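You operate a simulated robot arm through the tools that you are given. There is no shell and no other tool. Be economical: measure what you need, move in short steps, check, and stop when the job is done.

Carry out the task below with a simulated robot arm. There is one attempt and no reset: what you move stays moved.

JOB
Send the torn mushroom through the hopper into the box marked TORN.
Fine: it lies in a wrong box; shut the open hopper floor first; at the end floor shut, hopper parked over the grey box.

It is judged by the outcome, as a careful person would: the job done as asked, and still so three seconds after it is handed in. It fails if anything else is knocked over, pushed out of place, dropped, spilled or broken.

ROBOT AND FRAMES
A 6-joint arm with a two-finger parallel gripper, fixed in place. Base frame: the origin is at the foot of the arm, x ahead of it, y to its left, z up; the work surface is at about z = 684. Readings come in mm, rad, newtons and seconds.
With the tool pointing down near the work surface it reaches from about 240 to 660 mm from the base axis. Its first joint turns from -1.152 to 1.152 rad. Payload 2.9 kg.
The tool frame sits at the grasp point between the pads (the TCP): z along the fingers, y along the line on which they close. The tips reach 30 mm beyond it. Largest opening 110 mm; finger width 20, thickness 10; the body of the gripper, 48 by 112 mm, starts 55 mm behind the TCP.
Orientation is that of the tool frame in the base frame, as a unit quaternion [x, y, z, w]. With the fingers straight down and closing along the base's y, the tool's x points along the base's -x, its y along +y and its z along -z.

CONTROLS
- The arm moves only by the tool apply_moves. Its arguments are lists of equal length, an entry for each row: "offset": the shift along the tool's x, y, z in units of 150 mm (1.0 is 150 mm), a list of three; "turn": the turn, a rotation vector about the tool's x, y, z in units of 45 degrees (1.0 is 45 degrees), a list of three; "fingers": the finger opening in mm, from 0 to 110. In form: {"offset": [[tx, ty, tz], ...], "turn": [[rx, ry, rz], ...], "fingers": [fingers, ...]}. A call has 1 to 8 rows; each row is the pose to reach, as a shift and turn from the pose commanded when the call began, along the tool's axes at that moment. A call with a number of a shift or a turn outside -1 to 1 is refused whole. A row lasts 0.2 s, in which the tool goes at most 50 mm and 0.15 rad; a call with a longer step from one row to the next is refused whole, and so is a gripper value outside its range. Where a pose cannot be reached the arm comes as near as it can. A force on the tool above 90 N (or 10 N above the force at the start of the call, whichever is more), or a blocked arm, ends the call early, and 0.2 s more pass. The fingers move at their own pace (about 108 mm/s each) and stop on an object; they squeeze with about 34 N. The grip force told is the motor's: it shows also when the fingers shut on nothing. Time passes only in rows, and 0.2 s behind the last, so rows that repeat a pose let the fingers close. The reply holds the time, the measured pose of the TCP, the force on the tool along the base axes, the opening and the grip force, in the units named above and with some noise.
- Cameras (640 x 400 px; columns grow to the right, rows downward): "scene" is fixed at [68.2, 436.1, 1372.7]; the picture's right is [-0.80, -0.60, 0.00], its down [-0.41, 0.55, -0.72] and it looks along [0.44, -0.58, -0.69] (base axes); focal length 370 px, centre (320, 200). "wrist" rides on the gripper at [-36, 0, -57] in the tool frame; the picture's right is [0.00, -1.00, 0.00], its down [0.97, 0.00, -0.24] and it looks along [0.24, 0.00, 0.97] (tool axes); focal length 218 px, centre (320, 200). There is no depth. A picture from a camera that has moved, and an enlarged one, comes with that camera's place and axes in the base frame and with its lens.
- snapshot(camera): a new picture of that camera. No time passes.
- enlarge(camera, box): a new picture of the part [left, top, right, bottom] of that camera's present view, enlarged. No time passes.
- close_job(): hands the job in; it is judged then, once.

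Work in short steps. Places have to be worked out from the pictures, the camera data and where the tool is seen: move nearer, look again, correct. Check each grasp and each placing, and mend what went wrong. You have 120 turns and 64 pictures in all, those below and enlarged ones among them. Open the gripper and draw the arm clear of the work before you hand the job in, unless the task says otherwise; then end with one line.

The tools are called after "Emit:" by a JSON object that holds its "api" and its "payload". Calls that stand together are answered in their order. apply_moves: Moves the arm, as the interface text tells. Its arguments: {"type":"object","properties":{"offset":{"type":"array","items":{"type":"array","items":{"type":"number"}}},"turn":{"type":"array","items":{"type":"array","items":{"type":"number"}}},"fingers":{"type":"array","items":{"type":"number"}}},"required":["offset","turn","fingers"]} The other tools are called the same way: snapshot (camera) takes a picture; enlarge (camera, box) takes an enlarged picture of a part of a camera's view; close_job () hands the job in.

At the start:

```text
clock: 0.0
tcp_pos: [356.9, -11.2, 994.3]
ee_rot: [0.0, 1.0, 0.001, 0.001]
contact_force: [0.0, 0.9, 0.3]
gripper_width: 109.9
grip_force: 0.1
```

scene: 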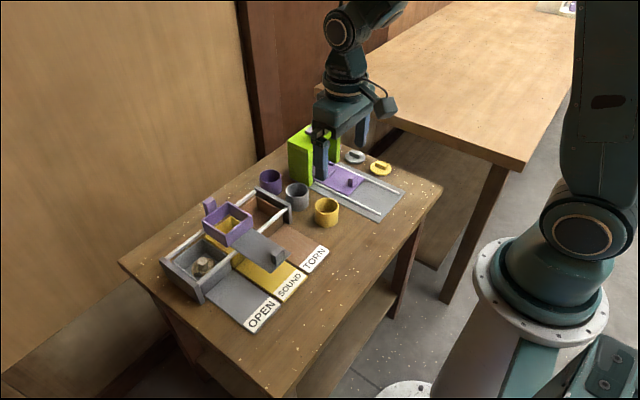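
wrist: 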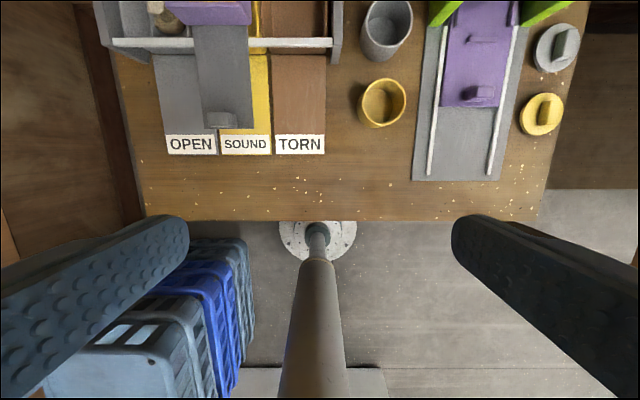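

The pictures show three boxes (grey/yellow/brown lanes), a purple hopper riding on rails, and a mushroom in the left grey box. I'll look closer first.

Emit:
{"api": "enlarge", "payload": {"camera": "scene", "box": [150, 170, 350, 340]}}

Emit:
{"api": "enlarge", "payload": {"camera": "scene", "box": [250, 110, 450, 235]}}

```text
2.35 times, centred on (250, 255) of scene
camera zoom: at [68.2, 436.1, 1372.7], right [-0.8, -0.6, 0.0], down [-0.41, 0.55, -0.72], along [0.44, -0.58, -0.69], focal length 870 px, centre (485, 71)
```

zoom: 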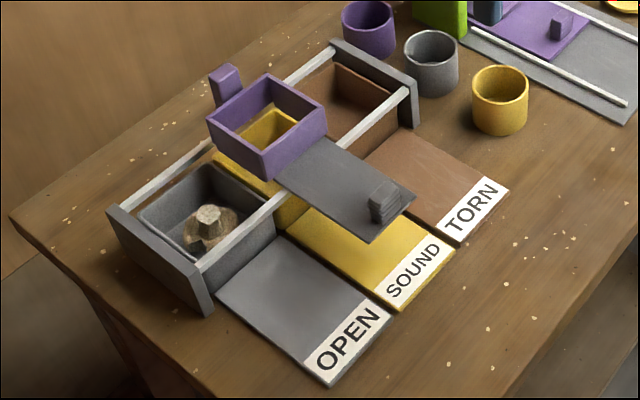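

```text
3.20 times, centred on (350, 172) of scene
camera zoom: at [68.2, 436.1, 1372.7], right [-0.8, -0.6, 0.0], down [-0.41, 0.55, -0.72], along [0.44, -0.58, -0.69], focal length 1184 px, centre (224, 288)
```

zoom: 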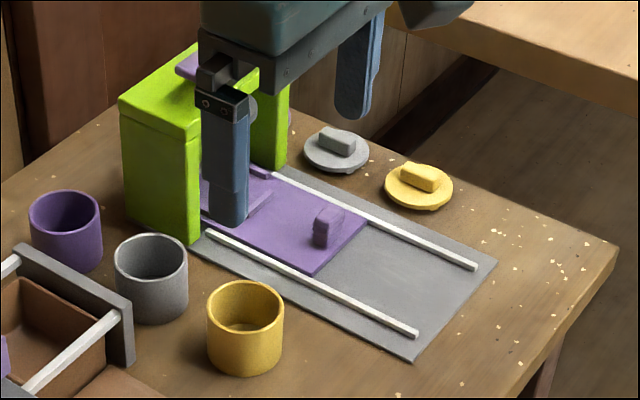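

I'll move high over the boxes to look straight into them.

Emit:
{"api": "apply_moves", "payload": {"offset": [[-0.2, 0.19, 0], [-0.4, 0.38, 0], [-0.6, 0.57, 0], [-0.8, 0.74, 0], [-0.8, 0.74, 0]], "turn": [[0, 0, 0], [0, 0, 0], [0, 0, 0], [0, 0, 0], [0, 0, 0]], "fingers": [110, 110, 110, 110, 110]}}

Emit:
{"api": "snapshot", "payload": {"camera": "wrist"}}

```text
clock: 1.2
tcp_pos: [475.2, 102.4, 994.7]
ee_rot: [0.0, 1.0, 0.0, 0.0]
contact_force: [-0.2, -0.1, -0.4]
gripper_width: 109.9
grip_force: 0.2
```

```text
59 pictures are left
camera wrist: at [511.3, 101.2, 1051.3], right [0.0, -1.0, 0.0], down [-0.97, 0.0, 0.24], along [-0.24, 0.0, -0.97], focal length 218 px, centre (320, 200)
```

wrist: 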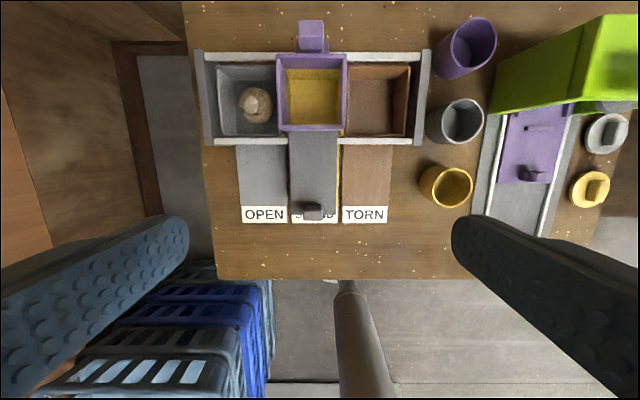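

Emit:
{"api": "enlarge", "payload": {"camera": "wrist", "box": [190, 10, 440, 166]}}

Emit:
{"api": "enlarge", "payload": {"camera": "wrist", "box": [230, 110, 400, 230]}}

```text
2.56 times, centred on (315, 88) of wrist
camera zoom: at [511.3, 101.2, 1051.3], right [0.0, -1.0, 0.0], down [-0.97, 0.0, 0.24], along [-0.24, 0.0, -0.97], focal length 559 px, centre (333, 487)
```

zoom: 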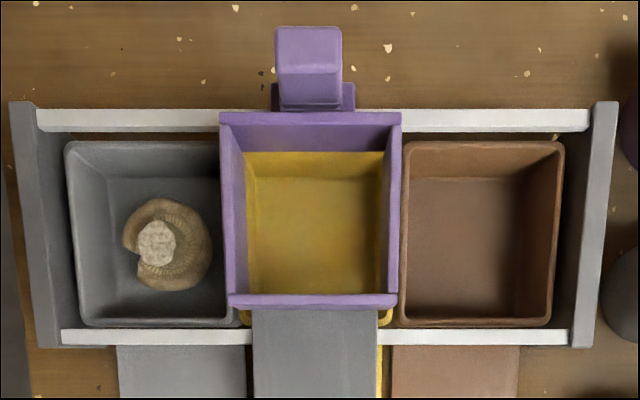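

```text
3.33 times, centred on (315, 170) of wrist
camera zoom: at [511.3, 101.2, 1051.3], right [0.0, -1.0, 0.0], down [-0.97, 0.0, 0.24], along [-0.24, 0.0, -0.97], focal length 728 px, centre (337, 300)
```

zoom: 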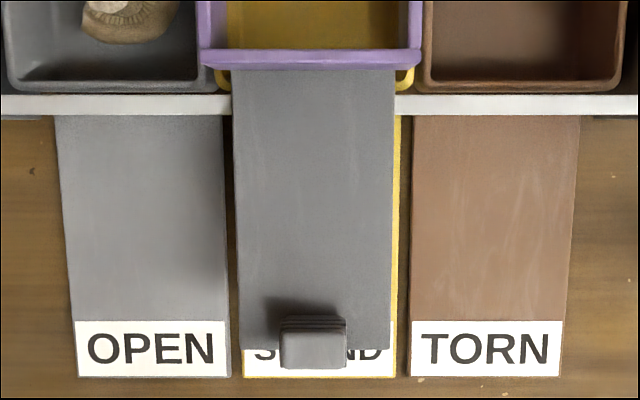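

One mushroom, in the grey OPEN box, with a piece missing. I place the floor plate's handle top at about (425, 110, 780) and the hopper's rear tab at about (622, 110, 805). I'll go above the handle first.

Emit:
{"api": "apply_moves", "payload": {"offset": [[0.35, 0.05, 0], [0.35, 0.05, 0.3], [0.35, 0.05, 0.6], [0.35, 0.05, 0.9], [0.35, 0.05, 0.9]], "turn": [[0, 0, 0], [0, 0, 0], [0, 0, 0], [0, 0, 0], [0, 0, 0]], "fingers": [70, 70, 70, 70, 70]}}

Emit:
{"api": "snapshot", "payload": {"camera": "wrist"}}

Emit:
{"api": "enlarge", "payload": {"camera": "scene", "box": [150, 170, 350, 340]}}

```text
refused: row 1 steps farther than a row can; nothing moved
```

```text
56 pictures are left
camera wrist: at [511.3, 101.2, 1051.3], right [0.0, -1.0, 0.0], down [-0.97, 0.0, 0.24], along [-0.24, 0.0, -0.97], focal length 218 px, centre (320, 200)
```

wrist: 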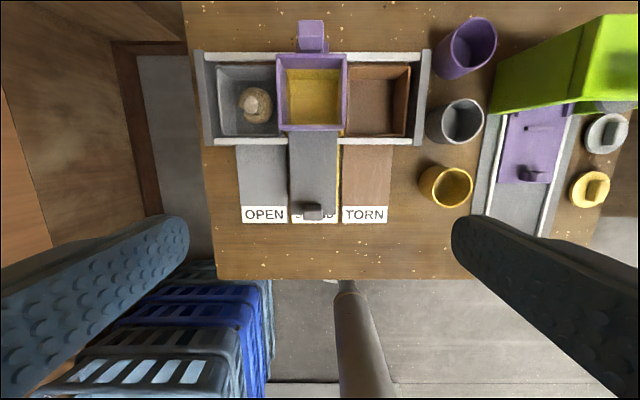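

```text
2.35 times, centred on (250, 255) of scene
camera zoom: at [68.2, 436.1, 1372.7], right [-0.8, -0.6, 0.0], down [-0.41, 0.55, -0.72], along [0.44, -0.58, -0.69], focal length 870 px, centre (485, 71)
```

zoom: 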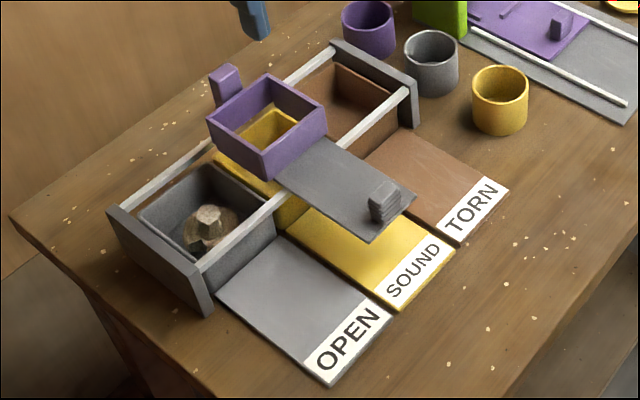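

That step was too long; nothing moved. I'll repeat it in shorter steps, to just above the handle.

Emit:
{"api": "apply_moves", "payload": {"offset": [[0.2, 0.03, 0.1], [0.35, 0.05, 0.3], [0.35, 0.05, 0.6], [0.35, 0.05, 0.9], [0.35, 0.05, 0.9]], "turn": [[0, 0, 0], [0, 0, 0], [0, 0, 0], [0, 0, 0], [0, 0, 0]], "fingers": [70, 70, 70, 70, 70]}}

Emit:
{"api": "snapshot", "payload": {"camera": "wrist"}}

Emit:
{"api": "enlarge", "payload": {"camera": "scene", "box": [150, 170, 350, 340]}}

```text
clock: 2.4
tcp_pos: [422.1, 108.4, 859.6]
ee_rot: [-0.001, 1.0, 0.0, 0.0]
contact_force: [0.5, -0.4, 0.0]
gripper_width: 70.1
grip_force: 0.0
```

```text
54 pictures are left
camera wrist: at [458.2, 108.9, 915.3], right [0.0, -1.0, 0.0], down [-0.97, 0.0, 0.24], along [-0.24, 0.0, -0.97], focal length 218 px, centre (320, 200)
```

wrist: 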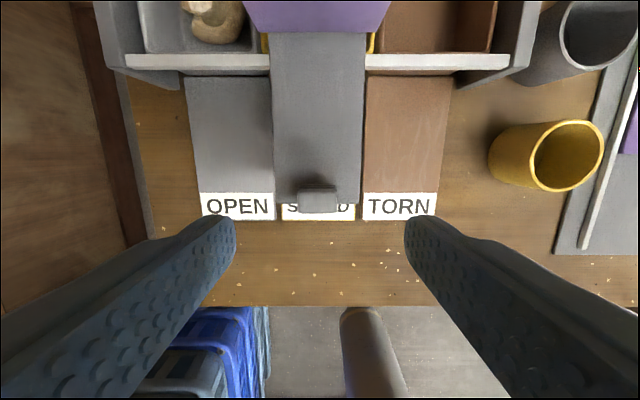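

```text
2.35 times, centred on (250, 255) of scene
camera zoom: at [68.2, 436.1, 1372.7], right [-0.8, -0.6, 0.0], down [-0.41, 0.55, -0.72], along [0.44, -0.58, -0.69], focal length 870 px, centre (485, 71)
```

zoom: 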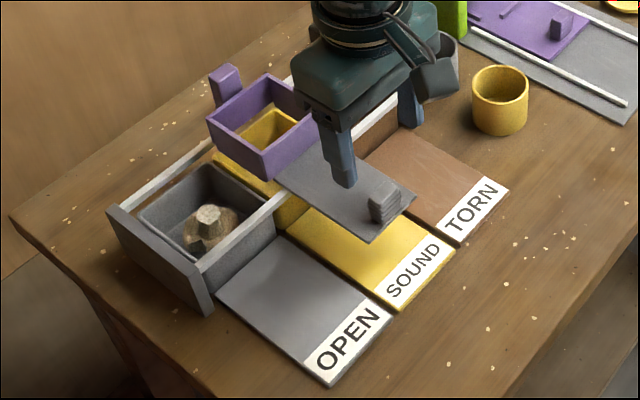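

The handle lies at about (423, 110), right under the TCP. I'll descend to z≈792 and close.

Emit:
{"api": "apply_moves", "payload": {"offset": [[0, 0.01, 0.2], [0, 0.01, 0.35], [0, 0.01, 0.45], [0, 0.01, 0.45], [0, 0.01, 0.45], [0, 0.01, 0.45]], "turn": [[0, 0, 0], [0, 0, 0], [0, 0, 0], [0, 0, 0], [0, 0, 0], [0, 0, 0]], "fingers": [70, 70, 70, 15, 15, 15]}}

Emit:
{"api": "snapshot", "payload": {"camera": "wrist"}}

Emit:
{"api": "enlarge", "payload": {"camera": "scene", "box": [150, 170, 350, 340]}}

```text
clock: 3.8
tcp_pos: [424.5, 108.9, 791.7]
ee_rot: [0.001, 1.0, 0.0, -0.001]
contact_force: [0.7, -0.8, -3.1]
gripper_width: 25.1
grip_force: 45.3
```

```text
52 pictures are left
camera wrist: at [459.1, 109.8, 848.0], right [0.0, -1.0, 0.0], down [-0.97, 0.0, 0.24], along [-0.24, 0.0, -0.97], focal length 218 px, centre (320, 200)
```

wrist: 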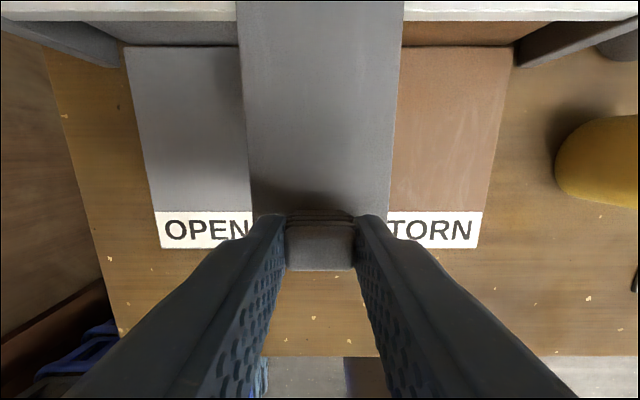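

```text
2.35 times, centred on (250, 255) of scene
camera zoom: at [68.3, 436.1, 1372.7], right [-0.8, -0.6, 0.0], down [-0.41, 0.55, -0.72], along [0.44, -0.58, -0.69], focal length 870 px, centre (485, 71)
```

zoom: 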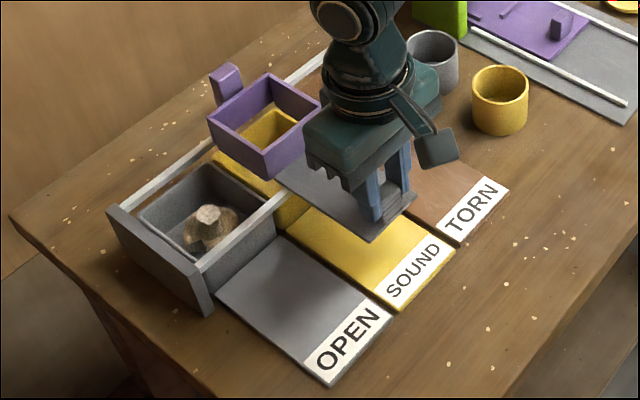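

The handle is gripped (25 mm). I'll push the floor in, 60 mm to begin with.

Emit:
{"api": "apply_moves", "payload": {"offset": [[-0.1, 0, 0], [-0.2, 0, 0], [-0.3, 0, 0], [-0.4, 0, 0], [-0.4, 0, 0]], "turn": [[0, 0, 0], [0, 0, 0], [0, 0, 0], [0, 0, 0], [0, 0, 0]], "fingers": [15, 15, 15, 15, 15]}}

Emit:
{"api": "snapshot", "payload": {"camera": "wrist"}}

Emit:
{"api": "enlarge", "payload": {"camera": "scene", "box": [150, 170, 350, 340]}}

```text
clock: 5.0
tcp_pos: [483.8, 109.3, 790.8]
ee_rot: [-0.001, 1.0, -0.001, 0.0]
contact_force: [-0.6, 1.0, 3.9]
gripper_width: 25.2
grip_force: 45.0
```

```text
50 pictures are left
camera wrist: at [519.3, 110.2, 848.1], right [0.0, -1.0, 0.0], down [-0.97, 0.0, 0.24], along [-0.24, 0.0, -0.97], focal length 218 px, centre (320, 200)
```

wrist: 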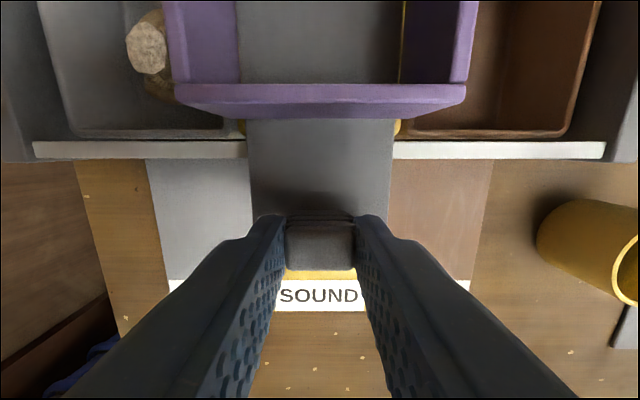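

```text
2.35 times, centred on (250, 255) of scene
camera zoom: at [68.2, 436.1, 1372.7], right [-0.8, -0.6, 0.0], down [-0.41, 0.55, -0.72], along [0.44, -0.58, -0.69], focal length 870 px, centre (485, 71)
```

zoom: 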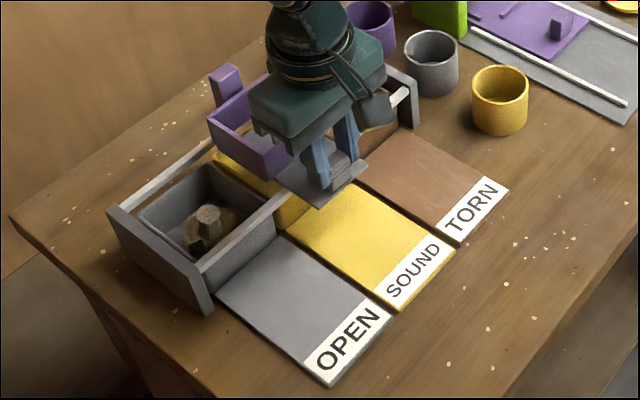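

It slides freely. I'll push on in small steps until there is resistance.

Emit:
{"api": "apply_moves", "payload": {"offset": [[-0.04, 0, 0], [-0.08, 0, 0], [-0.11, 0, 0], [-0.11, 0, 0]], "turn": [[0, 0, 0], [0, 0, 0], [0, 0, 0], [0, 0, 0]], "fingers": [15, 15, 15, 15]}}

Emit:
{"api": "snapshot", "payload": {"camera": "wrist"}}

```text
clock: 6.0
tcp_pos: [497.0, 110.7, 790.3]
ee_rot: [0.0, 1.0, 0.0, -0.005]
contact_force: [-30.7, 1.0, 21.3]
gripper_width: 25.1
grip_force: 45.0
```

```text
48 pictures are left
camera wrist: at [532.7, 110.4, 847.5], right [0.0, -1.0, 0.0], down [-0.97, 0.0, 0.25], along [-0.25, 0.0, -0.97], focal length 218 px, centre (320, 200)
```

wrist: 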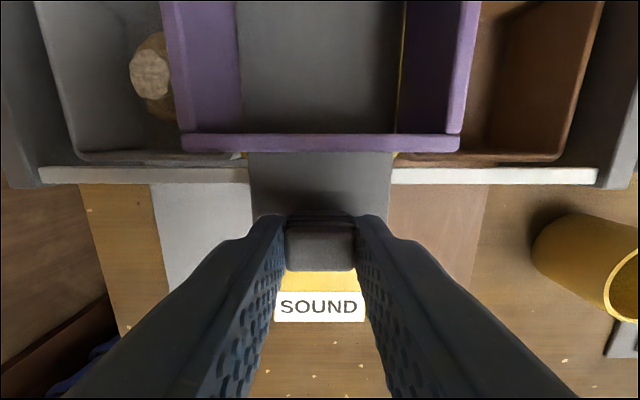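

A firm stop: the floor is shut, with the handle at x≈496. I'll relax, release and rise, then look into the hopper.

Emit:
{"api": "apply_moves", "payload": {"offset": [[0.025, 0, 0], [0.025, 0, 0], [0.025, 0, 0], [0.025, 0, -0.3], [0.1, 0, -0.6], [0.1, 0.1, -0.9], [0.1, 0.1, -0.9]], "turn": [[0, 0, 0], [0, 0, 0], [0, 0, 0], [0, 0, 0], [0, 0, 0], [0, 0, 0], [0, 0, 0]], "fingers": [15, 50, 50, 50, 70, 70, 70]}}

Emit:
{"api": "snapshot", "payload": {"camera": "wrist"}}

Emit:
{"api": "enlarge", "payload": {"camera": "scene", "box": [150, 170, 350, 340]}}

```text
clock: 7.6
tcp_pos: [483.3, 127.0, 926.0]
ee_rot: [0.0, 1.0, 0.0, 0.0]
contact_force: [0.0, -0.3, 0.0]
gripper_width: 70.2
grip_force: 0.0
```

```text
47 pictures are left
camera wrist: at [520.1, 126.3, 982.9], right [0.0, -1.0, 0.0], down [-0.97, 0.0, 0.24], along [-0.24, 0.0, -0.97], focal length 218 px, centre (320, 200)
```

wrist: 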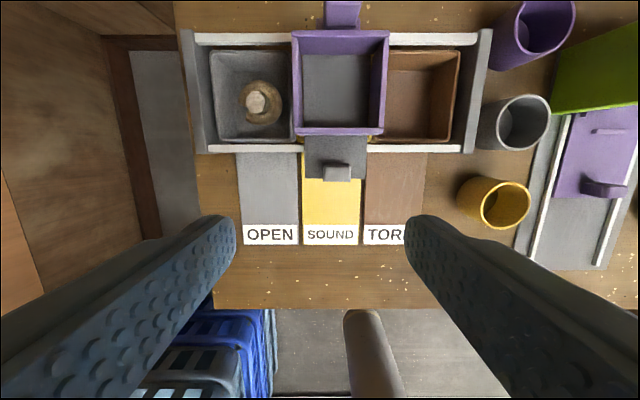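

```text
2.35 times, centred on (250, 255) of scene
camera zoom: at [68.2, 436.1, 1372.7], right [-0.8, -0.6, 0.0], down [-0.41, 0.55, -0.72], along [0.44, -0.58, -0.69], focal length 870 px, centre (485, 71)
```

zoom: 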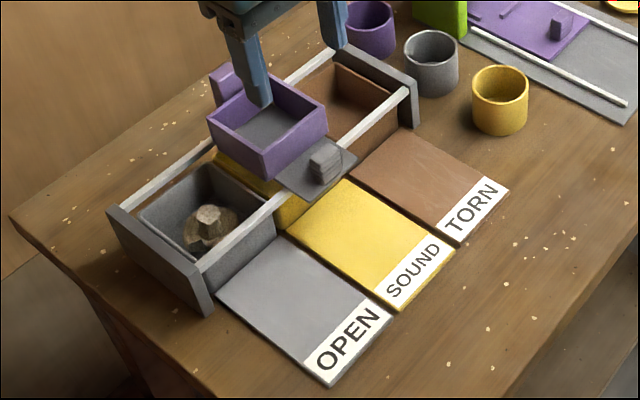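

The hopper floor is shut and grey inside. The mushroom's stem top is at roughly (570, 196, 722); I'll move above it for a closer look.

Emit:
{"api": "apply_moves", "payload": {"offset": [[-0.2, 0.2, 0], [-0.35, 0.46, 0], [-0.35, 0.46, 0.25], [-0.35, 0.46, 0.5], [-0.35, 0.46, 0.5]], "turn": [[0, 0, 0], [0, 0, 0], [0, 0, 0], [0, 0, 0], [0, 0, 0]], "fingers": [50, 50, 50, 50, 50]}}

Emit:
{"api": "snapshot", "payload": {"camera": "wrist"}}

Emit:
{"api": "enlarge", "payload": {"camera": "scene", "box": [180, 220, 260, 300]}}

```text
clock: 8.8
tcp_pos: [537.9, 194.5, 850.1]
ee_rot: [-0.001, 1.0, 0.0, 0.0]
contact_force: [-0.5, 0.6, -0.3]
gripper_width: 49.9
grip_force: 0.1
```

```text
45 pictures are left
camera wrist: at [572.9, 195.2, 906.9], right [0.0, -1.0, 0.0], down [-0.97, 0.0, 0.24], along [-0.24, 0.0, -0.97], focal length 218 px, centre (320, 200)
```

wrist: 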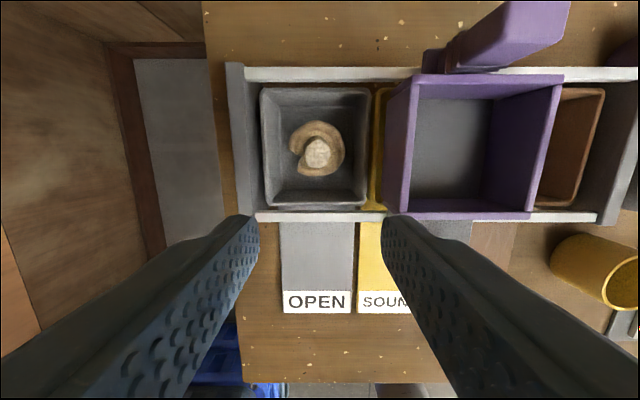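

```text
5.00 times, centred on (220, 260) of scene
camera zoom: at [68.2, 436.1, 1372.7], right [-0.8, -0.6, 0.0], down [-0.41, 0.55, -0.72], along [0.44, -0.58, -0.69], focal length 1850 px, centre (820, -100)
```

zoom: 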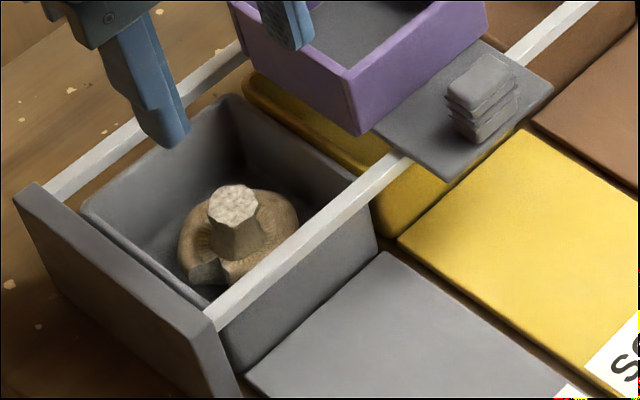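

The hopper rim (z≈787) would crowd the gripper body when reaching for the mushroom. I'll therefore move the closed hopper over TORN first, starting above its rear tab.

Emit:
{"api": "apply_moves", "payload": {"offset": [[0, 0, -0.2], [-0.14, -0.14, -0.2], [-0.33, -0.33, -0.2], [-0.5, -0.5, -0.2], [-0.56, -0.563, -0.2], [-0.56, -0.563, -0.2]], "turn": [[0, 0, 0], [0, 0, 0], [0, 0, 0], [0, 0, 0], [0, 0, 0], [0, 0, 0]], "fingers": [60, 60, 60, 60, 60, 60]}}

Emit:
{"api": "snapshot", "payload": {"camera": "wrist"}}

Emit:
{"api": "enlarge", "payload": {"camera": "scene", "box": [150, 150, 310, 270]}}

```text
clock: 10.2
tcp_pos: [622.6, 110.1, 880.7]
ee_rot: [-0.001, 1.0, 0.0, -0.001]
contact_force: [0.5, -0.5, -0.1]
gripper_width: 59.6
grip_force: 0.0
```

```text
43 pictures are left
camera wrist: at [657.4, 109.7, 937.0], right [0.0, -1.0, 0.0], down [-0.97, 0.0, 0.24], along [-0.24, 0.0, -0.97], focal length 218 px, centre (320, 200)
```

wrist: 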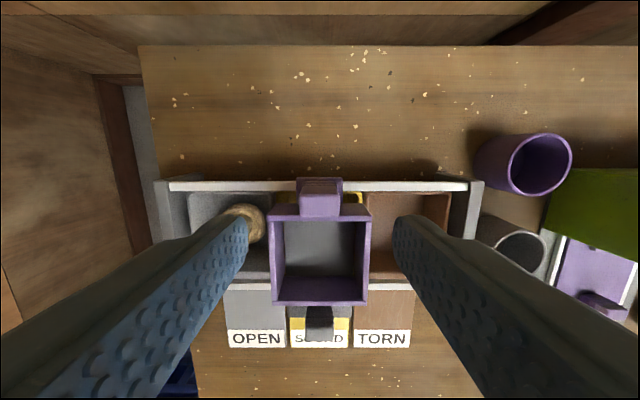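

```text
3.33 times, centred on (230, 210) of scene
camera zoom: at [68.3, 436.0, 1372.7], right [-0.8, -0.6, 0.0], down [-0.41, 0.55, -0.72], along [0.44, -0.58, -0.69], focal length 1233 px, centre (620, 167)
```

zoom: 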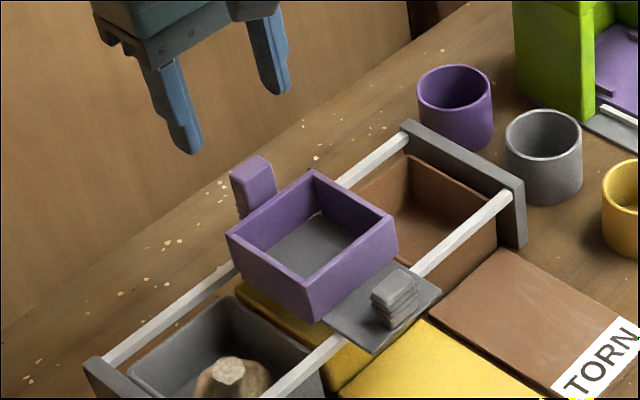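

The tab is centred right below the TCP at (621, 110). I'll descend to z≈811 and close on it.

Emit:
{"api": "apply_moves", "payload": {"offset": [[0, 0, 0.2], [0, 0, 0.36], [0, 0, 0.46], [0, 0, 0.46], [0, 0, 0.46], [0, 0, 0.46]], "turn": [[0, 0, 0], [0, 0, 0], [0, 0, 0], [0, 0, 0], [0, 0, 0], [0, 0, 0]], "fingers": [60, 60, 60, 15, 15, 15]}}

Emit:
{"api": "enlarge", "payload": {"camera": "scene", "box": [150, 150, 310, 270]}}

```text
clock: 11.6
tcp_pos: [623.0, 109.5, 812.8]
ee_rot: [0.0, 1.0, 0.0, 0.0]
contact_force: [-0.8, 0.3, -0.8]
gripper_width: 25.7
grip_force: 44.8
```

```text
3.33 times, centred on (230, 210) of scene
camera zoom: at [68.3, 436.1, 1372.7], right [-0.8, -0.6, 0.0], down [-0.41, 0.55, -0.72], along [0.44, -0.58, -0.69], focal length 1233 px, centre (620, 167)
```

zoom: 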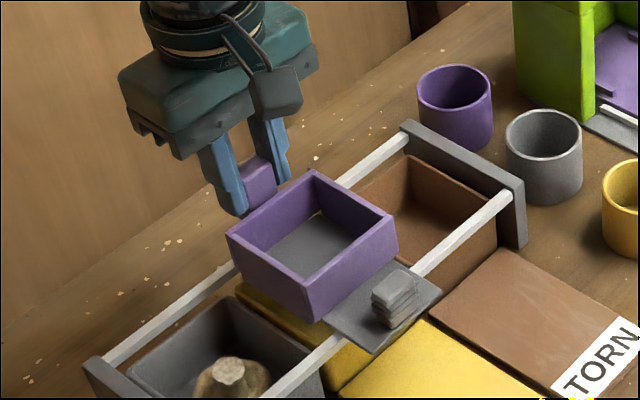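

The tab is gripped. I'll slide the hopper toward TORN (about 88 mm in −y) in small steps.

Emit:
{"api": "apply_moves", "payload": {"offset": [[0, -0.1, 0], [0, -0.2, 0], [0, -0.3, 0], [0, -0.4, 0], [0, -0.5, 0], [0, -0.58, 0], [0, -0.58, 0]], "turn": [[0, 0, 0], [0, 0, 0], [0, 0, 0], [0, 0, 0], [0, 0, 0], [0, 0, 0], [0, 0, 0]], "fingers": [15, 15, 15, 15, 15, 15, 15]}}

Emit:
{"api": "enlarge", "payload": {"camera": "scene", "box": [150, 150, 350, 300]}}

Emit:
{"api": "snapshot", "payload": {"camera": "wrist"}}

```text
clock: 13.2
tcp_pos: [622.5, 22.9, 812.2]
ee_rot: [0.001, 1.0, 0.0, 0.0]
contact_force: [13.0, 4.0, -17.9]
gripper_width: 25.9
grip_force: 45.2
```

```text
2.67 times, centred on (250, 225) of scene
camera zoom: at [68.9, 436.1, 1372.7], right [-0.8, -0.6, 0.0], down [-0.42, 0.55, -0.72], along [0.44, -0.58, -0.69], focal length 986 px, centre (507, 133)
```

zoom: 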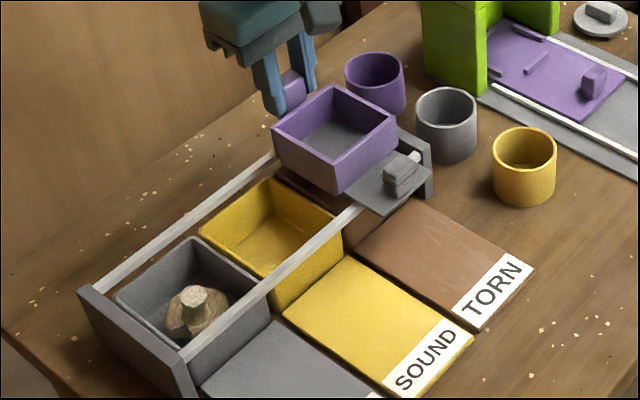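

```text
39 pictures are left
camera wrist: at [657.3, 22.8, 868.2], right [0.0, -1.0, 0.0], down [-0.97, 0.0, 0.24], along [-0.24, 0.0, -0.97], focal length 218 px, centre (320, 200)
```

wrist: 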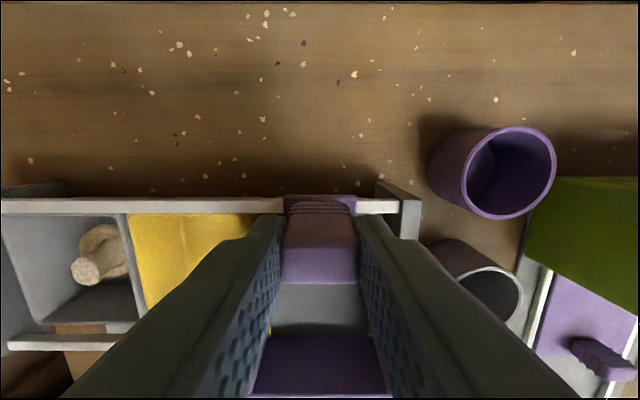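

The hopper is now over TORN. I'll release, rise straight up and move back toward the grey box for a look.

Emit:
{"api": "apply_moves", "payload": {"offset": [[0, 0, 0], [0, 0, 0], [0, 0, -0.25], [0, 0, -0.5], [0.17, 0.2, -0.6], [0.35, 0.4, -0.6], [0.5, 0.6, -0.6], [0.5, 0.6, -0.6]], "turn": [[0, 0, 0], [0, 0, 0], [0, 0, 0], [0, 0, 0], [0, 0, 0], [0, 0, 0], [0, 0, 0], [0, 0, 0]], "fingers": [60, 60, 60, 60, 60, 60, 60, 60]}}

Emit:
{"api": "snapshot", "payload": {"camera": "wrist"}}

```text
clock: 15.0
tcp_pos: [546.8, 112.8, 903.0]
ee_rot: [0.0, 1.0, 0.0, 0.0]
contact_force: [-0.8, -0.2, 0.0]
gripper_width: 60.0
grip_force: 0.0
```

```text
38 pictures are left
camera wrist: at [582.6, 113.3, 959.9], right [0.0, -1.0, 0.0], down [-0.97, 0.0, 0.24], along [-0.24, 0.0, -0.97], focal length 218 px, centre (320, 200)
```

wrist: 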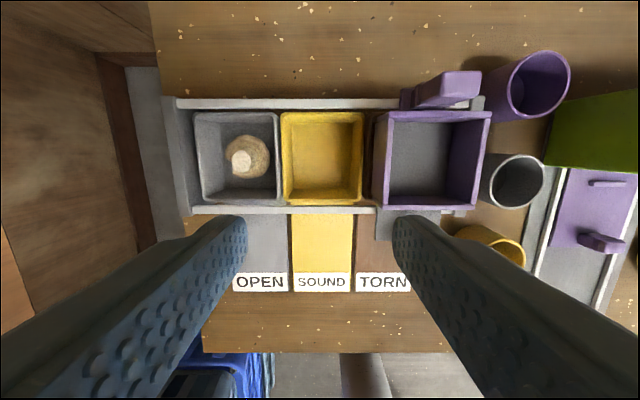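

The hopper sits over TORN and the grey box is clear. The stem is at about (569, 197); I'll move above it down to z≈800.

Emit:
{"api": "apply_moves", "payload": {"offset": [[-0.08, 0.28, 0], [-0.15, 0.56, 0], [-0.15, 0.56, 0.3], [-0.15, 0.56, 0.55], [-0.15, 0.56, 0.69], [-0.15, 0.56, 0.69]], "turn": [[0, 0, 0], [0, 0, 0], [0, 0, 0], [0, 0, 0], [0, 0, 0], [0, 0, 0]], "fingers": [46, 46, 46, 46, 46, 46]}}

Emit:
{"api": "snapshot", "payload": {"camera": "wrist"}}

Emit:
{"api": "enlarge", "payload": {"camera": "scene", "box": [160, 210, 260, 290]}}

```text
clock: 16.4
tcp_pos: [568.7, 196.5, 798.2]
ee_rot: [0.0, 1.0, 0.001, 0.0]
contact_force: [0.3, -0.2, -0.3]
gripper_width: 46.0
grip_force: 0.1
```

```text
37 pictures are left
camera wrist: at [604.5, 197.7, 855.2], right [0.0, -1.0, 0.0], down [-0.97, 0.0, 0.24], along [-0.24, 0.0, -0.97], focal length 218 px, centre (320, 200)
```

wrist: 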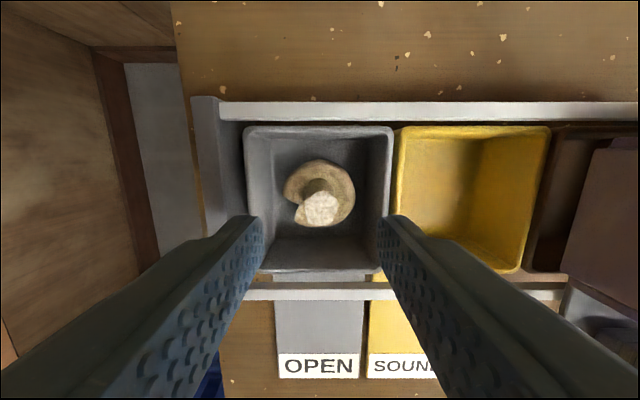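

```text
5.00 times, centred on (210, 250) of scene
camera zoom: at [68.2, 436.1, 1372.7], right [-0.8, -0.6, 0.0], down [-0.41, 0.55, -0.72], along [0.44, -0.58, -0.69], focal length 1850 px, centre (870, -50)
```

zoom: 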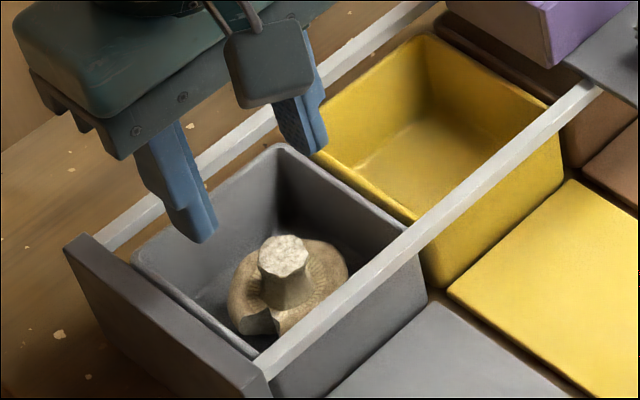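

Stem top refined to (567, 197.5, ~727). I'll descend with a narrow opening (34 mm) to z≈738 and close on the stem.

Emit:
{"api": "apply_moves", "payload": {"offset": [[0.01, 0.005, 0], [0.01, 0.005, 0.15], [0.01, 0.005, 0.3], [0.01, 0.005, 0.4], [0.01, 0.005, 0.4], [0.01, 0.005, 0.4], [0.01, 0.005, 0.4]], "turn": [[0, 0, 0], [0, 0, 0], [0, 0, 0], [0, 0, 0], [0, 0, 0], [0, 0, 0], [0, 0, 0]], "fingers": [34, 34, 34, 34, 10, 10, 10]}}

Emit:
{"api": "enlarge", "payload": {"camera": "scene", "box": [160, 210, 260, 290]}}

Emit:
{"api": "snapshot", "payload": {"camera": "wrist"}}

```text
clock: 18.0
tcp_pos: [566.9, 197.6, 737.8]
ee_rot: [-0.001, 1.0, 0.0, 0.0]
contact_force: [-0.7, 0.2, -0.4]
gripper_width: 19.9
grip_force: 12.0
```

```text
5.00 times, centred on (210, 250) of scene
camera zoom: at [68.3, 436.1, 1372.7], right [-0.8, -0.6, 0.0], down [-0.41, 0.55, -0.72], along [0.44, -0.58, -0.69], focal length 1850 px, centre (870, -50)
```

zoom: 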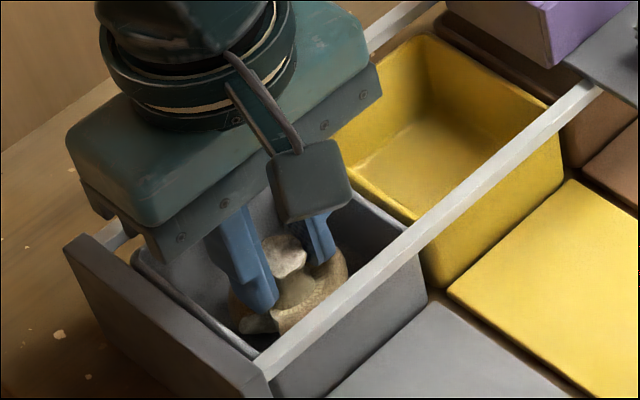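

```text
34 pictures are left
camera wrist: at [602.1, 198.4, 795.4], right [0.0, -1.0, 0.0], down [-0.97, 0.0, 0.24], along [-0.24, 0.0, -0.97], focal length 218 px, centre (320, 200)
```

wrist: 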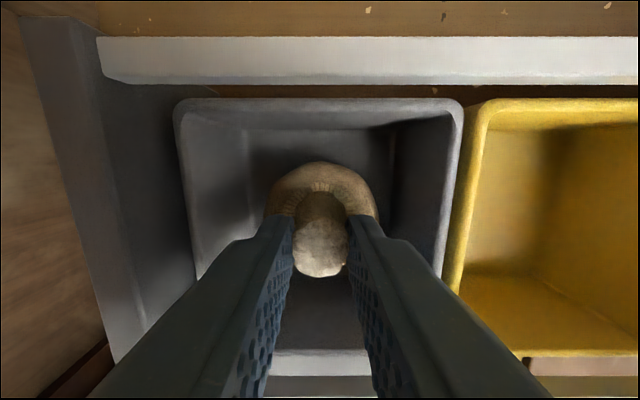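

The fingers are on the stem (19.9 mm). I'll hold briefly to see whether the grip settles, and lift only slightly.

Emit:
{"api": "apply_moves", "payload": {"offset": [[0, 0, 0], [0, 0, -0.05], [0, 0, -0.1], [0, 0, -0.1]], "turn": [[0, 0, 0], [0, 0, 0], [0, 0, 0], [0, 0, 0]], "fingers": [10, 10, 10, 10]}}

Emit:
{"api": "snapshot", "payload": {"camera": "wrist"}}

```text
clock: 19.0
tcp_pos: [568.4, 198.3, 754.6]
ee_rot: [0.0, 1.0, 0.0, 0.0]
contact_force: [0.2, -0.6, 0.5]
gripper_width: 20.1
grip_force: 12.1
```

```text
33 pictures are left
camera wrist: at [602.9, 198.2, 810.6], right [0.0, -1.0, 0.0], down [-0.97, 0.0, 0.24], along [-0.24, 0.0, -0.97], focal length 218 px, centre (320, 200)
```

wrist: 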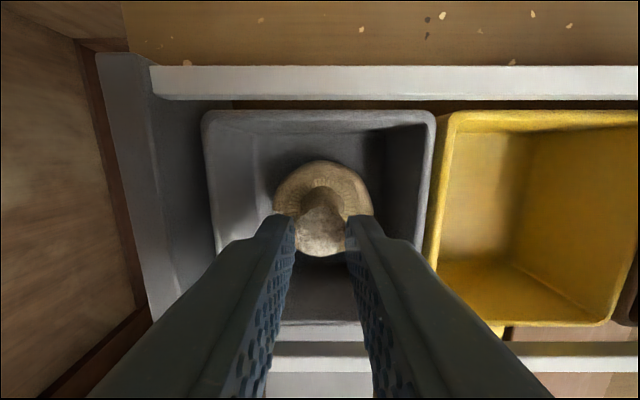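

Emit:
{"api": "enlarge", "payload": {"camera": "scene", "box": [160, 210, 260, 290]}}

```text
5.00 times, centred on (210, 250) of scene
camera zoom: at [68.2, 436.1, 1372.7], right [-0.8, -0.6, 0.0], down [-0.41, 0.55, -0.72], along [0.44, -0.58, -0.69], focal length 1850 px, centre (870, -50)
```

zoom: 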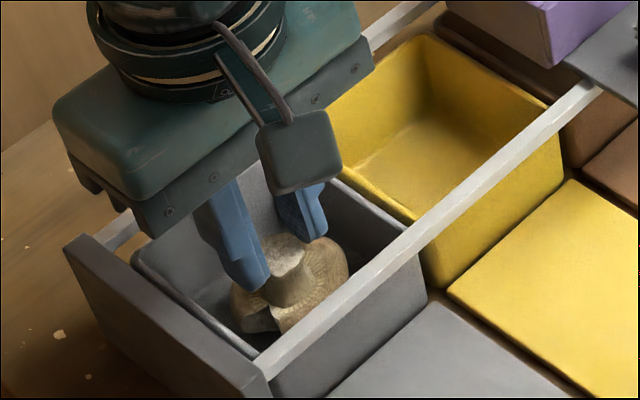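

The mushroom stayed in the box: the fingers slipped up the stem with a weak grip (12 N). I'll reopen, go a bit deeper and close again.

Emit:
{"api": "apply_moves", "payload": {"offset": [[0, 0, 0], [0.01, 0, 0.1], [0.01, 0, 0.15], [0.01, 0, 0.15], [0.01, 0, 0.15], [0.01, 0, 0.15]], "turn": [[0, 0, 0], [0, 0, 0], [0, 0, 0], [0, 0, 0], [0, 0, 0], [0, 0, 0]], "fingers": [34, 34, 34, 8, 8, 8]}}

Emit:
{"api": "enlarge", "payload": {"camera": "scene", "box": [180, 230, 240, 290]}}

Emit:
{"api": "snapshot", "payload": {"camera": "wrist"}}

```text
clock: 20.4
tcp_pos: [568.2, 198.2, 734.2]
ee_rot: [0.0, 1.0, 0.002, 0.003]
contact_force: [5.2, 0.6, 26.3]
gripper_width: 20.3
grip_force: 11.7
```

```text
6.67 times, centred on (210, 260) of scene
camera zoom: at [67.9, 435.9, 1372.8], right [-0.8, -0.6, 0.0], down [-0.41, 0.55, -0.72], along [0.44, -0.58, -0.69], focal length 2466 px, centre (1053, -200)
```

zoom: 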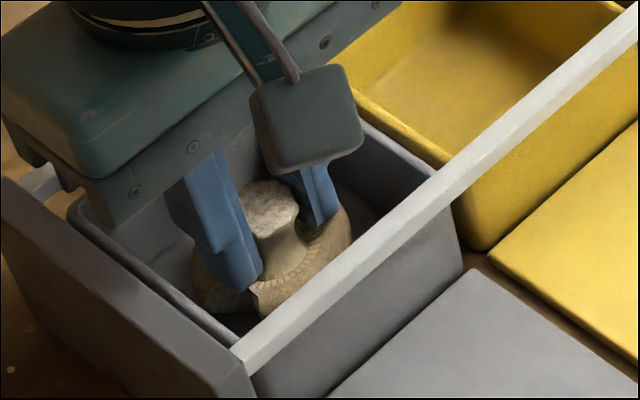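

```text
30 pictures are left
camera wrist: at [603.4, 198.5, 791.0], right [0.0, -1.0, 0.0], down [-0.97, 0.0, 0.23], along [-0.23, 0.0, -0.97], focal length 218 px, centre (320, 200)
```

wrist: 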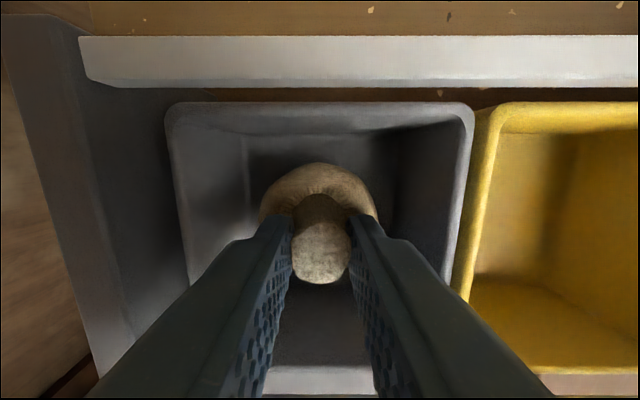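

The tips now rest on the cap (26 N). I'll raise 3 mm to unload and command a tighter closing to see whether the grip force rises.

Emit:
{"api": "apply_moves", "payload": {"offset": [[0, 0, -0.01], [0, 0, -0.01], [0, 0, -0.01], [0, 0, -0.01]], "turn": [[0, 0, 0], [0, 0, 0], [0, 0, 0], [0, 0, 0]], "fingers": [4, 0, 0, 0]}}

```text
clock: 21.4
tcp_pos: [566.6, 198.7, 734.1]
ee_rot: [-0.001, 1.0, 0.0, 0.001]
contact_force: [5.5, 3.2, 19.2]
gripper_width: 20.7
grip_force: 11.9
```

The grip force stays at 12 N. I'll try a slow lift of about 15 mm from this deeper grip and look.

Emit:
{"api": "apply_moves", "payload": {"offset": [[0, 0, -0.03], [0, 0, -0.05], [0, 0, -0.07], [0, 0, -0.09], [0, 0, -0.12], [0, 0, -0.12]], "turn": [[0, 0, 0], [0, 0, 0], [0, 0, 0], [0, 0, 0], [0, 0, 0], [0, 0, 0]], "fingers": [0, 0, 0, 0, 0, 0]}}

Emit:
{"api": "enlarge", "payload": {"camera": "scene", "box": [180, 230, 240, 290]}}

Emit:
{"api": "snapshot", "payload": {"camera": "wrist"}}

```text
clock: 22.8
tcp_pos: [567.1, 198.6, 752.5]
ee_rot: [0.0, 1.0, 0.001, 0.0]
contact_force: [-0.2, -0.1, 0.1]
gripper_width: 20.0
grip_force: 12.0
```

```text
6.67 times, centred on (210, 260) of scene
camera zoom: at [68.2, 436.1, 1372.7], right [-0.8, -0.6, 0.0], down [-0.41, 0.55, -0.72], along [0.44, -0.58, -0.69], focal length 2466 px, centre (1053, -200)
```

zoom: 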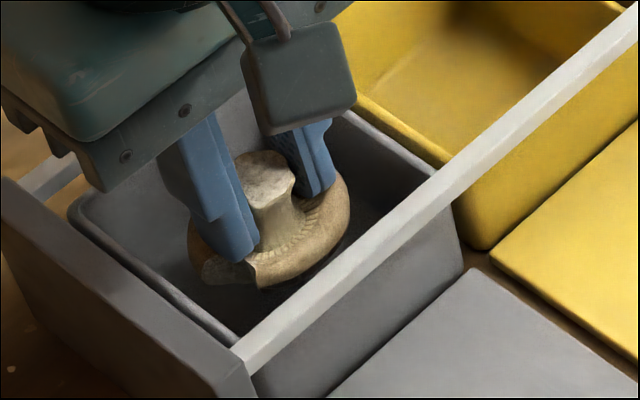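

```text
28 pictures are left
camera wrist: at [601.5, 197.9, 807.8], right [0.0, -1.0, 0.0], down [-0.97, 0.0, 0.24], along [-0.24, 0.0, -0.97], focal length 218 px, centre (320, 200)
```

wrist: 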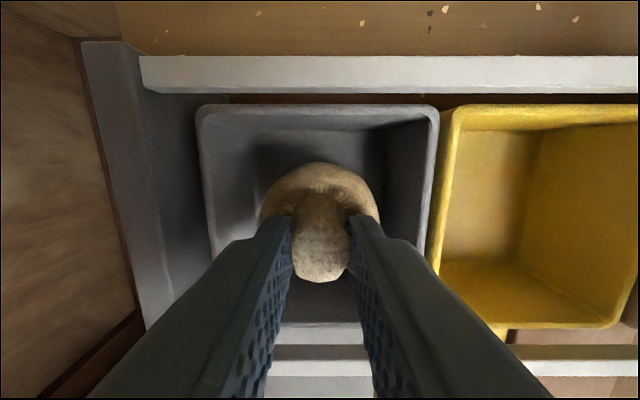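

The mushroom is now lifted with the grip. I'll raise it gently to z≈868.

Emit:
{"api": "apply_moves", "payload": {"offset": [[0, 0, -0.05], [0, 0, -0.12], [0, 0, -0.22], [0, 0, -0.34], [0, 0, -0.46], [0, 0, -0.58], [0, 0, -0.7], [0, 0, -0.77]], "turn": [[0, 0, 0], [0, 0, 0], [0, 0, 0], [0, 0, 0], [0, 0, 0], [0, 0, 0], [0, 0, 0], [0, 0, 0]], "fingers": [0, 0, 0, 0, 0, 0, 0, 0]}}

Emit:
{"api": "snapshot", "payload": {"camera": "wrist"}}

```text
clock: 24.6
tcp_pos: [565.9, 195.7, 867.0]
ee_rot: [0.001, 1.0, -0.001, 0.0]
contact_force: [-0.1, 0.6, -1.3]
gripper_width: 20.0
grip_force: 12.0
```

```text
27 pictures are left
camera wrist: at [601.8, 197.7, 923.4], right [0.0, -1.0, 0.0], down [-0.97, 0.0, 0.24], along [-0.24, 0.0, -0.97], focal length 218 px, centre (320, 200)
```

wrist: 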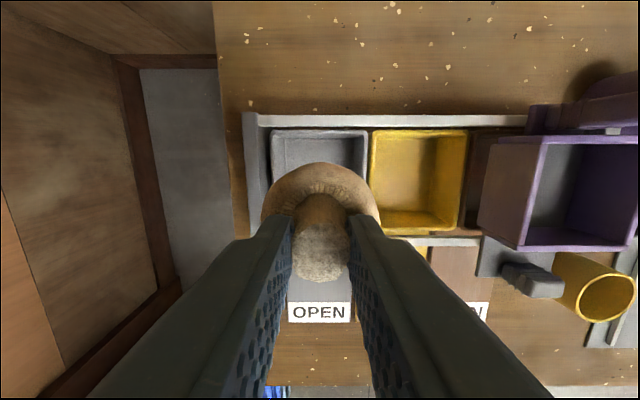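

Held securely. I'll carry it toward the hopper in −y.

Emit:
{"api": "apply_moves", "payload": {"offset": [[0, -0.06, 0], [0, -0.18, 0], [0, -0.32, 0], [0, -0.46, 0], [0, -0.6, 0], [0, -0.74, 0], [0, -0.86, 0], [0, -0.95, 0]], "turn": [[0, 0, 0], [0, 0, 0], [0, 0, 0], [0, 0, 0], [0, 0, 0], [0, 0, 0], [0, 0, 0], [0, 0, 0]], "fingers": [0, 0, 0, 0, 0, 0, 0, 0]}}

Emit:
{"api": "snapshot", "payload": {"camera": "wrist"}}

Emit:
{"api": "enlarge", "payload": {"camera": "scene", "box": [180, 130, 340, 250]}}

```text
clock: 26.4
tcp_pos: [565.7, 54.7, 867.0]
ee_rot: [0.0, 1.0, 0.0, -0.001]
contact_force: [0.3, -0.3, -0.3]
gripper_width: 20.1
grip_force: 12.7
```

```text
26 pictures are left
camera wrist: at [601.9, 54.7, 922.8], right [0.0, -1.0, 0.0], down [-0.97, 0.0, 0.24], along [-0.24, 0.0, -0.97], focal length 218 px, centre (320, 200)
```

wrist: 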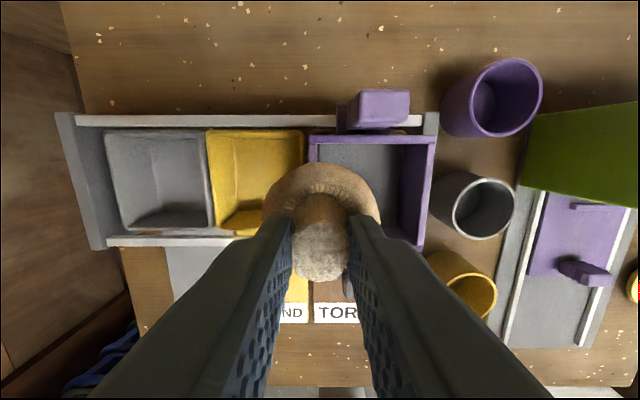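

```text
3.33 times, centred on (260, 190) of scene
camera zoom: at [68.2, 436.1, 1372.7], right [-0.8, -0.6, 0.0], down [-0.41, 0.55, -0.72], along [0.44, -0.58, -0.69], focal length 1233 px, centre (520, 233)
```

zoom: 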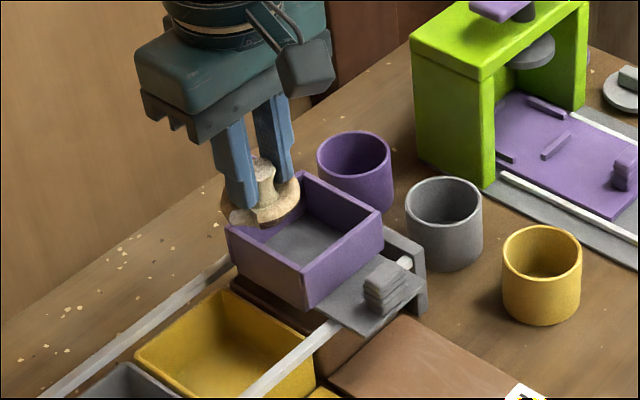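

The hopper centre is at about (567, 23). I'll centre over it and lower to z≈815.

Emit:
{"api": "apply_moves", "payload": {"offset": [[0.01, -0.08, 0], [0.01, -0.17, 0], [0.01, -0.21, 0], [0.01, -0.21, 0.08], [0.01, -0.21, 0.17], [0.01, -0.21, 0.26], [0.01, -0.21, 0.34], [0.01, -0.21, 0.34]], "turn": [[0, 0, 0], [0, 0, 0], [0, 0, 0], [0, 0, 0], [0, 0, 0], [0, 0, 0], [0, 0, 0], [0, 0, 0]], "fingers": [0, 0, 0, 0, 0, 0, 0, 0]}}

Emit:
{"api": "snapshot", "payload": {"camera": "wrist"}}

Emit:
{"api": "enlarge", "payload": {"camera": "scene", "box": [200, 140, 320, 230]}}

```text
clock: 28.2
tcp_pos: [566.4, 21.8, 816.9]
ee_rot: [0.001, 1.0, 0.0, 0.0]
contact_force: [0.1, 0.5, -1.1]
gripper_width: 19.8
grip_force: 12.2
```

```text
24 pictures are left
camera wrist: at [600.9, 23.6, 871.9], right [0.0, -1.0, 0.0], down [-0.97, 0.0, 0.24], along [-0.24, 0.0, -0.97], focal length 218 px, centre (320, 200)
```

wrist: 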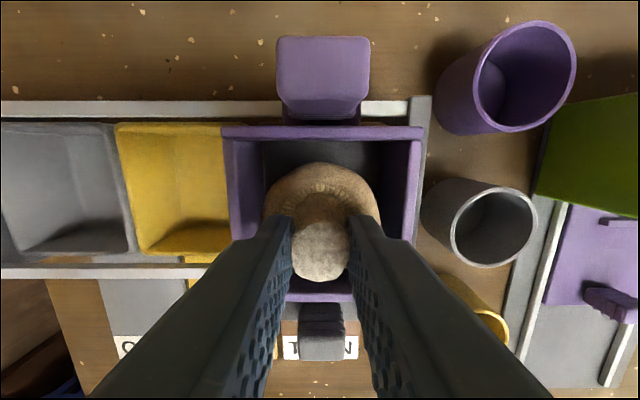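

```text
4.44 times, centred on (260, 185) of scene
camera zoom: at [68.3, 436.1, 1372.7], right [-0.8, -0.6, 0.0], down [-0.41, 0.55, -0.72], along [0.44, -0.58, -0.69], focal length 1644 px, centre (587, 267)
```

zoom: 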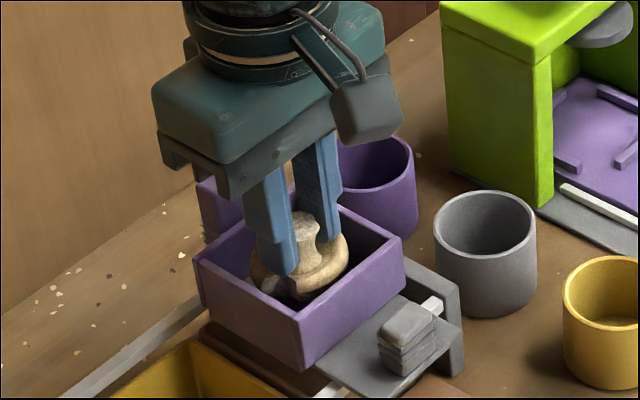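

Well centred inside the hopper. I'll lower in small steps, watching the force.

Emit:
{"api": "apply_moves", "payload": {"offset": [[0, 0, 0.03], [0, 0, 0.05], [0, 0, 0.07], [0, 0, 0.07]], "turn": [[0, 0, 0], [0, 0, 0], [0, 0, 0], [0, 0, 0]], "fingers": [0, 0, 0, 0]}}

Emit:
{"api": "enlarge", "payload": {"camera": "scene", "box": [200, 140, 320, 230]}}

```text
clock: 29.2
tcp_pos: [565.8, 22.6, 804.8]
ee_rot: [0.001, 1.0, 0.0, -0.001]
contact_force: [-0.2, 0.1, 0.5]
gripper_width: 20.1
grip_force: 11.7
```

```text
4.44 times, centred on (260, 185) of scene
camera zoom: at [68.3, 436.1, 1372.7], right [-0.8, -0.6, 0.0], down [-0.41, 0.55, -0.72], along [0.44, -0.58, -0.69], focal length 1644 px, centre (587, 267)
```

zoom: 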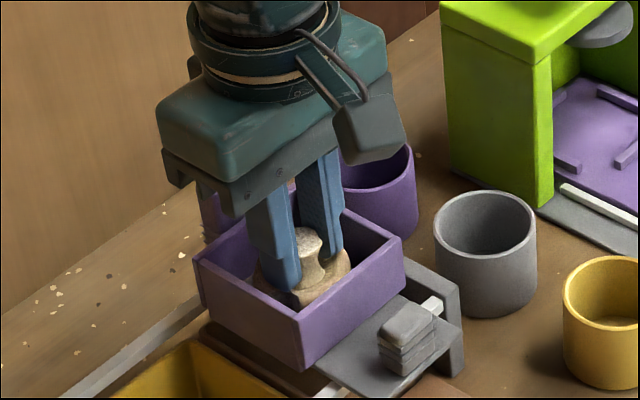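

Emit:
{"api": "apply_moves", "payload": {"offset": [[0, 0, 0.015], [0, 0, 0.03], [0, 0, 0.04], [0, 0, 0.04]], "turn": [[0, 0, 0], [0, 0, 0], [0, 0, 0], [0, 0, 0]], "fingers": [0, 0, 0, 0]}}

```text
clock: 30.2
tcp_pos: [565.3, 21.8, 800.6]
ee_rot: [-0.001, 1.0, 0.0, 0.002]
contact_force: [-3.8, -0.8, 17.3]
gripper_width: 19.8
grip_force: 12.2
```

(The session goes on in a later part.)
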